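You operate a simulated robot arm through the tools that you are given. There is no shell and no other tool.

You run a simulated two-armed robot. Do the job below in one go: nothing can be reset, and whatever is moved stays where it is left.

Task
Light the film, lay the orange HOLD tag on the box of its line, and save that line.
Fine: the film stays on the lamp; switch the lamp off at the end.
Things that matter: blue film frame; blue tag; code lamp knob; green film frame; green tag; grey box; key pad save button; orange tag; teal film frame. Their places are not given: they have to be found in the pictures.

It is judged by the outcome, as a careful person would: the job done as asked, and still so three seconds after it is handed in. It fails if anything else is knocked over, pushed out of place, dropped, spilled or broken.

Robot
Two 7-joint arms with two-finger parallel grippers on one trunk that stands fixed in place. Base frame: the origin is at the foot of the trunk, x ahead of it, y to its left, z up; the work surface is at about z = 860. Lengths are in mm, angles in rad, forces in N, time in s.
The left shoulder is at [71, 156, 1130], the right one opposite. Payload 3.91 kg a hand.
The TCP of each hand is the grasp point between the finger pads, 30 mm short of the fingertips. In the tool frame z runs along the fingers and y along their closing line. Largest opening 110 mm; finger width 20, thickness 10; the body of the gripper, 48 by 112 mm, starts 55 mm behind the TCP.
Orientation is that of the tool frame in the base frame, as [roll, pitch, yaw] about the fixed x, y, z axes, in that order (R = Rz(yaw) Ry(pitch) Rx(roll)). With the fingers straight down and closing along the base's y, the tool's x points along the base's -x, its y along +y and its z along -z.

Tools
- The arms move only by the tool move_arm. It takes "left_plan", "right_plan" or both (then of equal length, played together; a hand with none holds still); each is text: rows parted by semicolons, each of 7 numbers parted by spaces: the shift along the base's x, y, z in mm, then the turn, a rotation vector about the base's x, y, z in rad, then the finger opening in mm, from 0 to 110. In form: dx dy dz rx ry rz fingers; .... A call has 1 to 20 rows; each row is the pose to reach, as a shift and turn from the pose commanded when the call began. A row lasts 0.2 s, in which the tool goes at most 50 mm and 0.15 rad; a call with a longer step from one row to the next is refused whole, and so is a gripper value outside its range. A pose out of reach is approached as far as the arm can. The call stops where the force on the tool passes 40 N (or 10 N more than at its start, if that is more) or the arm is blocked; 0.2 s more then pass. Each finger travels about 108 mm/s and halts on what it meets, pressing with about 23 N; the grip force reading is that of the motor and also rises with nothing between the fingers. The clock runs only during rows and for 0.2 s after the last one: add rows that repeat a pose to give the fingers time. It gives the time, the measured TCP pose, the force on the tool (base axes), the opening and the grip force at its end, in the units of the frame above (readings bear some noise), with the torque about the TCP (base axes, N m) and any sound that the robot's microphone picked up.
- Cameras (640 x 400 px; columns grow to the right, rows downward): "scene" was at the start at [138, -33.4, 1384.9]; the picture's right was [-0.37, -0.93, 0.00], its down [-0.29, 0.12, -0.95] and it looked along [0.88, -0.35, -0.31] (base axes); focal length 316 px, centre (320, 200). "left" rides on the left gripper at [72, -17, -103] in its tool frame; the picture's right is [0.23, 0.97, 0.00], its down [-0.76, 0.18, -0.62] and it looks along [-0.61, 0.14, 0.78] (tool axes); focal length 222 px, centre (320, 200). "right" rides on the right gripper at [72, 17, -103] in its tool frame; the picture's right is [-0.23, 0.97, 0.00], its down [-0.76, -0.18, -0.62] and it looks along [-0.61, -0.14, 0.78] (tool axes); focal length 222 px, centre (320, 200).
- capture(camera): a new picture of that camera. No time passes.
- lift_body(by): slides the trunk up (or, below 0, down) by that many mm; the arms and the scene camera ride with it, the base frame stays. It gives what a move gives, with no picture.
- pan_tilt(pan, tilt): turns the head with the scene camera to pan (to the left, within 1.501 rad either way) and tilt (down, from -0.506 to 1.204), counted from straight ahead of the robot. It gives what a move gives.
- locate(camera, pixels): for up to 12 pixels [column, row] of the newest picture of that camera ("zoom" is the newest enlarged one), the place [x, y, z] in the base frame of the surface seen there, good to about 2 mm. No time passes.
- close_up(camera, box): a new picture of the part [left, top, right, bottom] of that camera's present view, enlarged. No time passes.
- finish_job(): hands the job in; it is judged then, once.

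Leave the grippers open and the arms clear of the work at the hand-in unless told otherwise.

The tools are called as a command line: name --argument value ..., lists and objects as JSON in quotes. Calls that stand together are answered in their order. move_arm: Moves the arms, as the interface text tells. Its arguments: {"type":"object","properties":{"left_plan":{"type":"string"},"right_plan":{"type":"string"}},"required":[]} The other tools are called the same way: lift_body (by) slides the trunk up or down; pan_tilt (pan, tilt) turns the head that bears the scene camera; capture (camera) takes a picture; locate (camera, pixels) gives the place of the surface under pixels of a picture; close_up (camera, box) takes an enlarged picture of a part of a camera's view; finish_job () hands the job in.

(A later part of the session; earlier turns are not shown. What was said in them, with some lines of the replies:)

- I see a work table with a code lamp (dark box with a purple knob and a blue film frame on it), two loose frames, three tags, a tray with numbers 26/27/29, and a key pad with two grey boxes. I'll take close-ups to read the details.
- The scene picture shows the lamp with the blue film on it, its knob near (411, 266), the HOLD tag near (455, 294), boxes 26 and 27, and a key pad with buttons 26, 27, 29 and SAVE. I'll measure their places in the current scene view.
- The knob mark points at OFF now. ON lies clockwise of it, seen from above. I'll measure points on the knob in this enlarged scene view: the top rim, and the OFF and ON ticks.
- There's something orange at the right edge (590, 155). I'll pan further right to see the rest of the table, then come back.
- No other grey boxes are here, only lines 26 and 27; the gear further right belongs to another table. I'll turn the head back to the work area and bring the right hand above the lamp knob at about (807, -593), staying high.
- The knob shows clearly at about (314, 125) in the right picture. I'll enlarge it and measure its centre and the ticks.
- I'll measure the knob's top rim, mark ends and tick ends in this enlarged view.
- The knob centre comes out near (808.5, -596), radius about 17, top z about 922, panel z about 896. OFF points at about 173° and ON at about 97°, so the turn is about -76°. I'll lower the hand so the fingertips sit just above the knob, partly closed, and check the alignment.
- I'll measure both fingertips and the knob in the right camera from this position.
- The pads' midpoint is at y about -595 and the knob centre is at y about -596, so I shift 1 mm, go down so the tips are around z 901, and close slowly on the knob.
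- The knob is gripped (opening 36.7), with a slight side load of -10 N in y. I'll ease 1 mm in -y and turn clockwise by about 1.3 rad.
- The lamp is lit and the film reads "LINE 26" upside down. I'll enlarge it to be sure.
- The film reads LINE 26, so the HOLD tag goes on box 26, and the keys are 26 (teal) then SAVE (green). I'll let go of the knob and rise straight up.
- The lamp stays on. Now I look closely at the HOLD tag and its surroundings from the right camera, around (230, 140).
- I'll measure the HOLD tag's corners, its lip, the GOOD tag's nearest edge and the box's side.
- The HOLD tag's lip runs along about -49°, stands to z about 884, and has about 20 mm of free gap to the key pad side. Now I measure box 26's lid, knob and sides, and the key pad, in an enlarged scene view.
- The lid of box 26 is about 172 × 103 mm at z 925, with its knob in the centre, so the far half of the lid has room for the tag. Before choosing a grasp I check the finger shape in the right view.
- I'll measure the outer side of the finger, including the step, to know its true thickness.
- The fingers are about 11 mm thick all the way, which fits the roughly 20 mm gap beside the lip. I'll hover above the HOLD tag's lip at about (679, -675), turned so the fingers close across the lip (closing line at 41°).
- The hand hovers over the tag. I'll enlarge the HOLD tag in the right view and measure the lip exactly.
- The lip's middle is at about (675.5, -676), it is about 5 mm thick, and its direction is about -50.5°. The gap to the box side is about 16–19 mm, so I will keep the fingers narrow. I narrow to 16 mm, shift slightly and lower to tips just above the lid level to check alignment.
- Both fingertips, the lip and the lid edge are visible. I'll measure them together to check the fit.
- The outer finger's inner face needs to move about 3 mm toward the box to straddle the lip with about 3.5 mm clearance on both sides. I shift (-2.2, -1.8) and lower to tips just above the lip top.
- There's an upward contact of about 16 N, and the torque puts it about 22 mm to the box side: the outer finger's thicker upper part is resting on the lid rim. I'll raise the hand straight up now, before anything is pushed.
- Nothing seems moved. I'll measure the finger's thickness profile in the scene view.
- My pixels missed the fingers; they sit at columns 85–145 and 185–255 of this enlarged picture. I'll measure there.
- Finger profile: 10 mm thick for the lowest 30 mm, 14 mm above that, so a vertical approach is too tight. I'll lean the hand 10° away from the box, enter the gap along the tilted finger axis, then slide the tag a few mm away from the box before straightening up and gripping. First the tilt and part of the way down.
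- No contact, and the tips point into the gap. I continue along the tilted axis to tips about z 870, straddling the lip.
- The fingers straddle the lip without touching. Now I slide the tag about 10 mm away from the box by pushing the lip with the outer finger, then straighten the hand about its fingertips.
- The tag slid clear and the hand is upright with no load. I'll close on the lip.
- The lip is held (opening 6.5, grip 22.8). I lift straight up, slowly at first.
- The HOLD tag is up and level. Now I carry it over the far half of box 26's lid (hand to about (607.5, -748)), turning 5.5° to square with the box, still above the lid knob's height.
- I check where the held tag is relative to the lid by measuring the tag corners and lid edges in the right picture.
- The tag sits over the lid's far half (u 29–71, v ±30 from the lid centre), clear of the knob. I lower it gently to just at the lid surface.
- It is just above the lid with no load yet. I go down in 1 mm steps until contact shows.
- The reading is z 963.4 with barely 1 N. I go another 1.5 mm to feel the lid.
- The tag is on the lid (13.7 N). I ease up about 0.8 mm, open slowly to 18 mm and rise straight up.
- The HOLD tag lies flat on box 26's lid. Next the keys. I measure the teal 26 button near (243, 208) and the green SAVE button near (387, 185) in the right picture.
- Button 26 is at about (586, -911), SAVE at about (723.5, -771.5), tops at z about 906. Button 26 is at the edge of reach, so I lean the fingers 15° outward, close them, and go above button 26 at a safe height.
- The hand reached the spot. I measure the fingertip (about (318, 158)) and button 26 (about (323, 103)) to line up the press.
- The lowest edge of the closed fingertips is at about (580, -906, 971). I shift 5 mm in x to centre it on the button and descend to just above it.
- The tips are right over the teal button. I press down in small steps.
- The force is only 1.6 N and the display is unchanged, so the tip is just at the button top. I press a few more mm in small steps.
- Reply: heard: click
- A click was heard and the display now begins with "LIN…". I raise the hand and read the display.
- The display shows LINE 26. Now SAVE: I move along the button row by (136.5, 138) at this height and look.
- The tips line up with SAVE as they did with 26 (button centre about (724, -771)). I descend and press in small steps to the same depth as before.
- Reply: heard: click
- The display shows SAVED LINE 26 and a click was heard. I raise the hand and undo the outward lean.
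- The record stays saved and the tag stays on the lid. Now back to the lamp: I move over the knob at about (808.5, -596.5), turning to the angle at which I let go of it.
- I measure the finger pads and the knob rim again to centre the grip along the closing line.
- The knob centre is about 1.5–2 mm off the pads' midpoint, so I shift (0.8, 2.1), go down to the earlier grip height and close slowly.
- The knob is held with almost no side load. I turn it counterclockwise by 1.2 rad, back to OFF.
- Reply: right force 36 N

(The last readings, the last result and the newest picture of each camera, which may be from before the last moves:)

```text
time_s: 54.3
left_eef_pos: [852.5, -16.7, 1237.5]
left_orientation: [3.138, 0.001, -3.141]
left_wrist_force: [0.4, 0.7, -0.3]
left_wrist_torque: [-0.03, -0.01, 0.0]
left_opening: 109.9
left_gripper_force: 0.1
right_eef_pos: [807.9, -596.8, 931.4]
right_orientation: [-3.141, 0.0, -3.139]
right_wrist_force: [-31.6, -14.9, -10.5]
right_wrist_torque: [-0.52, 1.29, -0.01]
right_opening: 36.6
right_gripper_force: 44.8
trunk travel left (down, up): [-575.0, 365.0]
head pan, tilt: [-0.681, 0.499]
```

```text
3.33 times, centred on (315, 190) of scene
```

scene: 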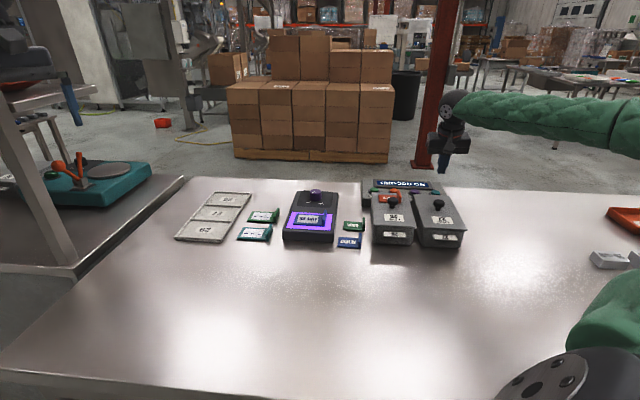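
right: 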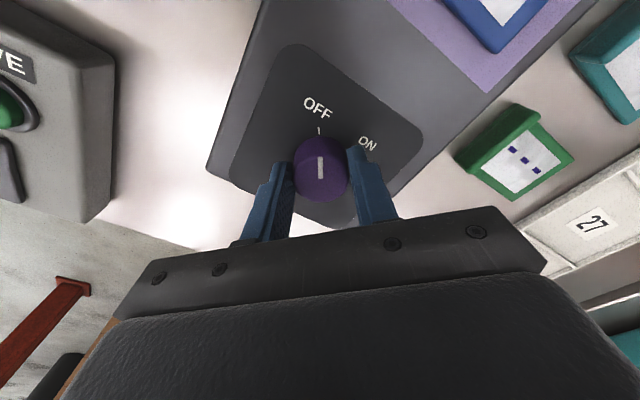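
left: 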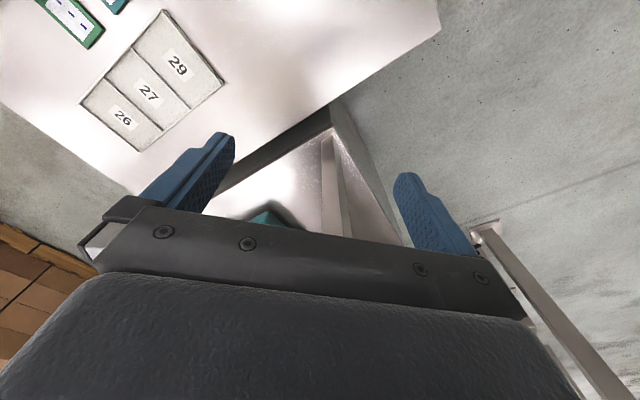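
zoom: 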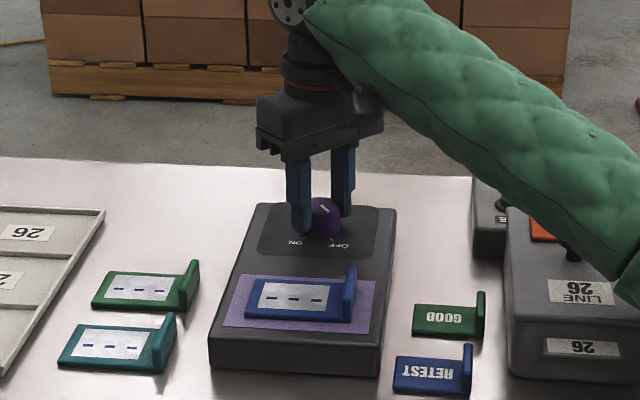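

The lamp is off and the mark points at OFF. There's a side load of (-32, -15) N from the turn, so I ease the hand along that direction before opening.

move_arm --right_plan "-1 -0.5 0 0 0 0 28; -2 -1 0 0 0 0 28; -2 -1 0 0 0 0 28"

```text
time_s: 55.1
left_eef_pos: [853.9, -16.3, 1238.1]
left_orientation: [3.14, 0.001, -3.14]
left_wrist_force: [0.4, -0.6, -0.3]
left_wrist_torque: [-0.01, -0.02, 0.01]
left_opening: 109.8
left_gripper_force: 0.1
right_eef_pos: [807.0, -597.2, 932.4]
right_orientation: [3.141, 0.002, -3.141]
right_wrist_force: [-9.4, -23.8, -0.7]
right_wrist_torque: [-0.91, 0.5, -0.03]
right_opening: 36.4
right_gripper_force: 45.3
trunk travel left (down, up): [-575.0, 365.0]
head pan, tilt: [-0.681, 0.499]
```

The x load fell to -9 N; y is still -24 N. I ease a little more in -y and -x.

move_arm --right_plan "-0.4 -1 0 0 0 0 28; -0.8 -2 0 0 0 0 28; -0.8 -2 0 0 0 0 28"

```text
time_s: 55.9
left_eef_pos: [855.1, -15.3, 1236.9]
left_orientation: [3.14, 0.0, -3.14]
left_wrist_force: [-0.5, 0.2, 0.4]
left_wrist_torque: [0.0, 0.0, -0.04]
left_opening: 110.1
left_gripper_force: 0.1
right_eef_pos: [806.6, -596.4, 933.2]
right_orientation: [3.141, 0.001, -3.139]
right_wrist_force: [4.2, -8.0, -13.4]
right_wrist_torque: [-0.23, -0.9, 0.0]
right_opening: 36.5
right_gripper_force: 44.7
trunk travel left (down, up): [-575.0, 365.0]
head pan, tilt: [-0.681, 0.499]
```

The side load is now small. I open slowly and rise straight up.

move_arm --right_plan "0 0 0 0 0 0 34; 0 0 0 0 0 0 38; 0 0 0 0 0 0 44; 0 0 0 0 0 0 54; 0 0 0 0 0 0 64; 0 0 0 0 0 0 64; 0 0 20 0 0 0 64; 0 0 50 0 0 0 64; 0 0 90 0 0 0 64; 0 0 110 0 0 0 64; 0 0 110 0 0 0 64"

capture --camera "right"

capture --camera "scene"

close_up --camera "right" --box '[260, 65, 380, 165]'

```text
time_s: 58.3
left_eef_pos: [853.5, -15.4, 1237.3]
left_orientation: [-3.141, 0.001, 3.14]
left_wrist_force: [0.0, 0.2, 0.4]
left_wrist_torque: [0.02, 0.0, -0.01]
left_opening: 110.0
left_gripper_force: 0.0
right_eef_pos: [806.1, -600.2, 1043.7]
right_orientation: [-3.14, -0.002, 3.142]
right_wrist_force: [-0.4, 0.4, -0.4]
right_wrist_torque: [-0.04, -0.03, 0.0]
right_opening: 64.1
right_gripper_force: 0.0
trunk travel left (down, up): [-575.0, 365.0]
head pan, tilt: [-0.681, 0.499]
```

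```text
taken
```

right: 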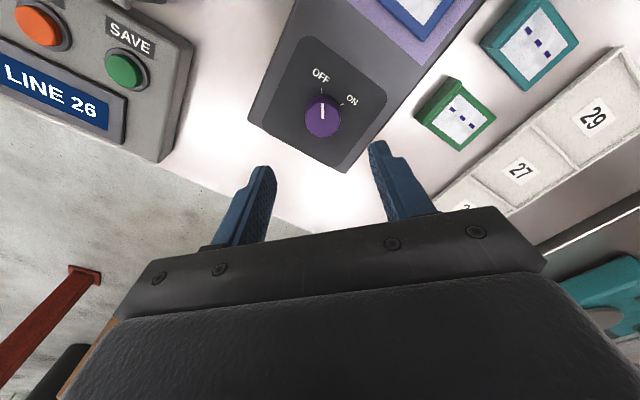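

```text
taken
```

scene: 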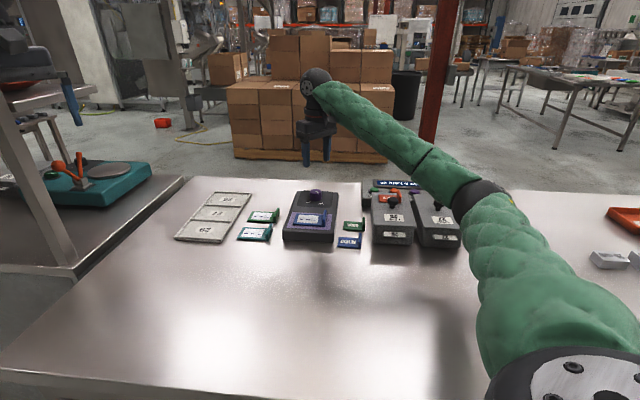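

```text
4.00 times, centred on (320, 115) of right
```

zoom: 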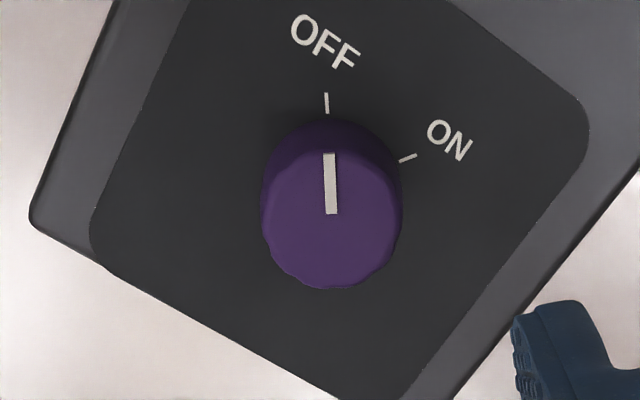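

The mark points at OFF and the lamp is dark. I check that the lamp and film did not shift and that the tag and record are in order.

locate --camera "zoom" --pixels '[[326, 94], [327, 112], [416, 155], [400, 161], [329, 155], [332, 212]]'

close_up --camera "scene" --box '[265, 170, 385, 255]'

close_up --camera "scene" --box '[335, 165, 475, 255]'

```text
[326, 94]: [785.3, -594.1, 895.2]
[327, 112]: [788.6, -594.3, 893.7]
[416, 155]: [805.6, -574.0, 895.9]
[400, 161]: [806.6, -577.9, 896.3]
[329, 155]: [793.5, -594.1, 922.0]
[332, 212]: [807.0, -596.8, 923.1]
```

```text
4.71 times, centred on (325, 212) of scene
```

zoom: 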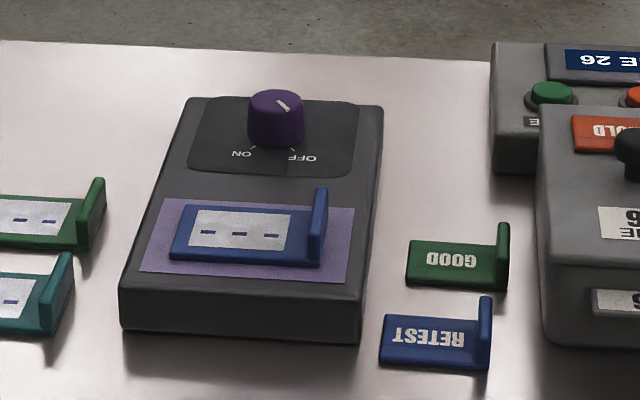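

```text
4.44 times, centred on (405, 210) of scene
```

zoom: 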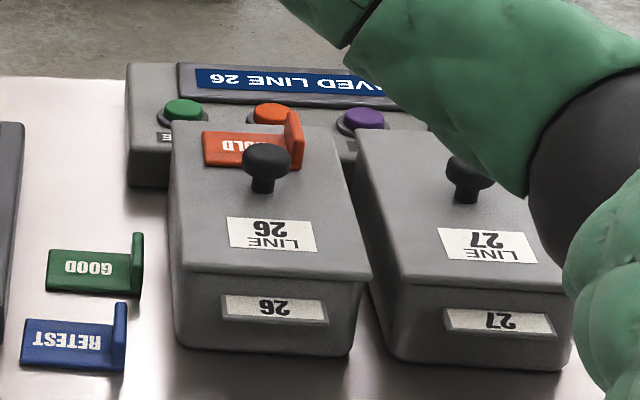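

The lamp is where it was, the film is in place, the tag is on box 26 and the display reads SAVED LINE 26. I retract the right arm to its starting place with the gripper open.

move_arm --right_plan "0 0 30 0 0 0 64; 0 0 70 0 0 0 80; -25 -3 105 0 0 0 110; -60 -7 130 0 0 0 110; -100 -12 150 0 0 0 110; -140 -17 165 0 0 0 110; -180 -21 178 0 0 0 110; -220 -26 185 0 0 0 110; -249 -29 185 0 0 0 110; -249 -29 185 0 0 0 110"

capture --camera "scene"

close_up --camera "scene" --box '[265, 165, 475, 260]'

capture --camera "right"

```text
time_s: 60.5
left_eef_pos: [852.2, -11.9, 1240.8]
left_orientation: [-3.14, 0.005, -3.14]
left_wrist_force: [-0.7, 0.7, 1.1]
left_wrist_torque: [-0.05, -0.07, 0.02]
left_opening: 110.0
left_gripper_force: 0.1
right_eef_pos: [554.6, -623.8, 1230.0]
right_orientation: [-3.14, 0.002, -3.14]
right_wrist_force: [-1.0, 0.1, 0.9]
right_wrist_torque: [0.01, -0.02, 0.02]
right_opening: 110.3
right_gripper_force: 0.0
trunk travel left (down, up): [-575.0, 365.0]
head pan, tilt: [-0.681, 0.499]
```

```text
taken
```

scene: 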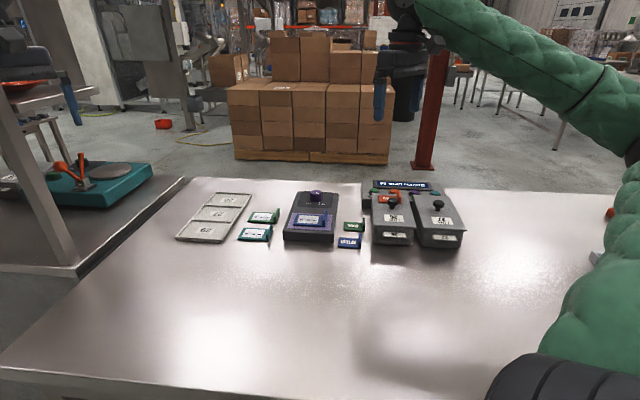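

```text
3.05 times, centred on (370, 212) of scene
```

zoom: 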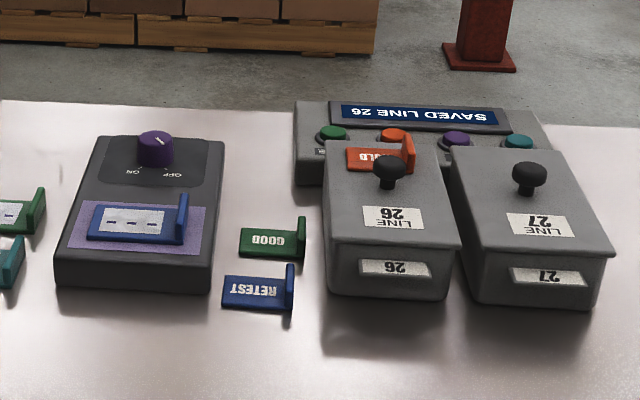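

```text
taken
```

right: 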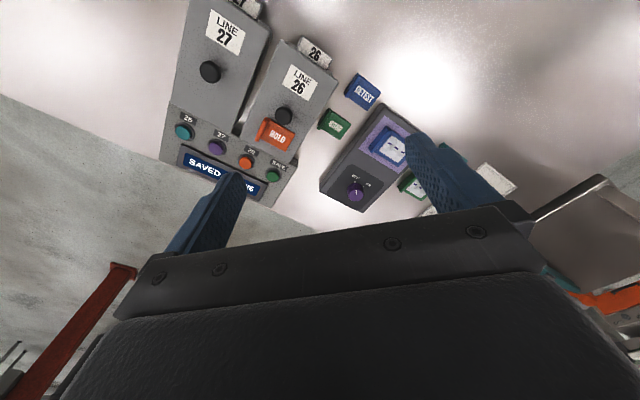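

The job is done as asked:
- The lamp was lit and read as LINE 26, and is now OFF with the blue film still on it.
- The HOLD tag lies on box 26.
- The key pad shows SAVED LINE 26.

Both arms are clear with the grippers open, so I hand in.

finish_job

```text
The job is handed in.
```

I finished the job and handed it in; the judge's result hasn't come back.

- **Film:** with the lamp lit, the blue film read LINE 26. I never moved it, and it is still on the lamp.
- **Tag:** the orange HOLD tag lies flat on the lid of box 26, on the side beyond the knob.
- **Record:** I pressed 26, then SAVE. Each press clicked, and the display reads SAVED LINE 26.
- **Lamp:** it is switched off, with the knob mark at OFF.

Two contacts happened along the way:

- **Box 26:** a finger pressed on the edge of the lid with about 16 N while I was lining up on the tag. I backed off, and nothing looked moved in the pictures.
- **Lamp knob:** turning it off put a side load of about 35 N on the knob. I eased that off before letting go, and the lamp was still within about 2 mm of where it started.

Both arms are clear of the work with the grippers open.
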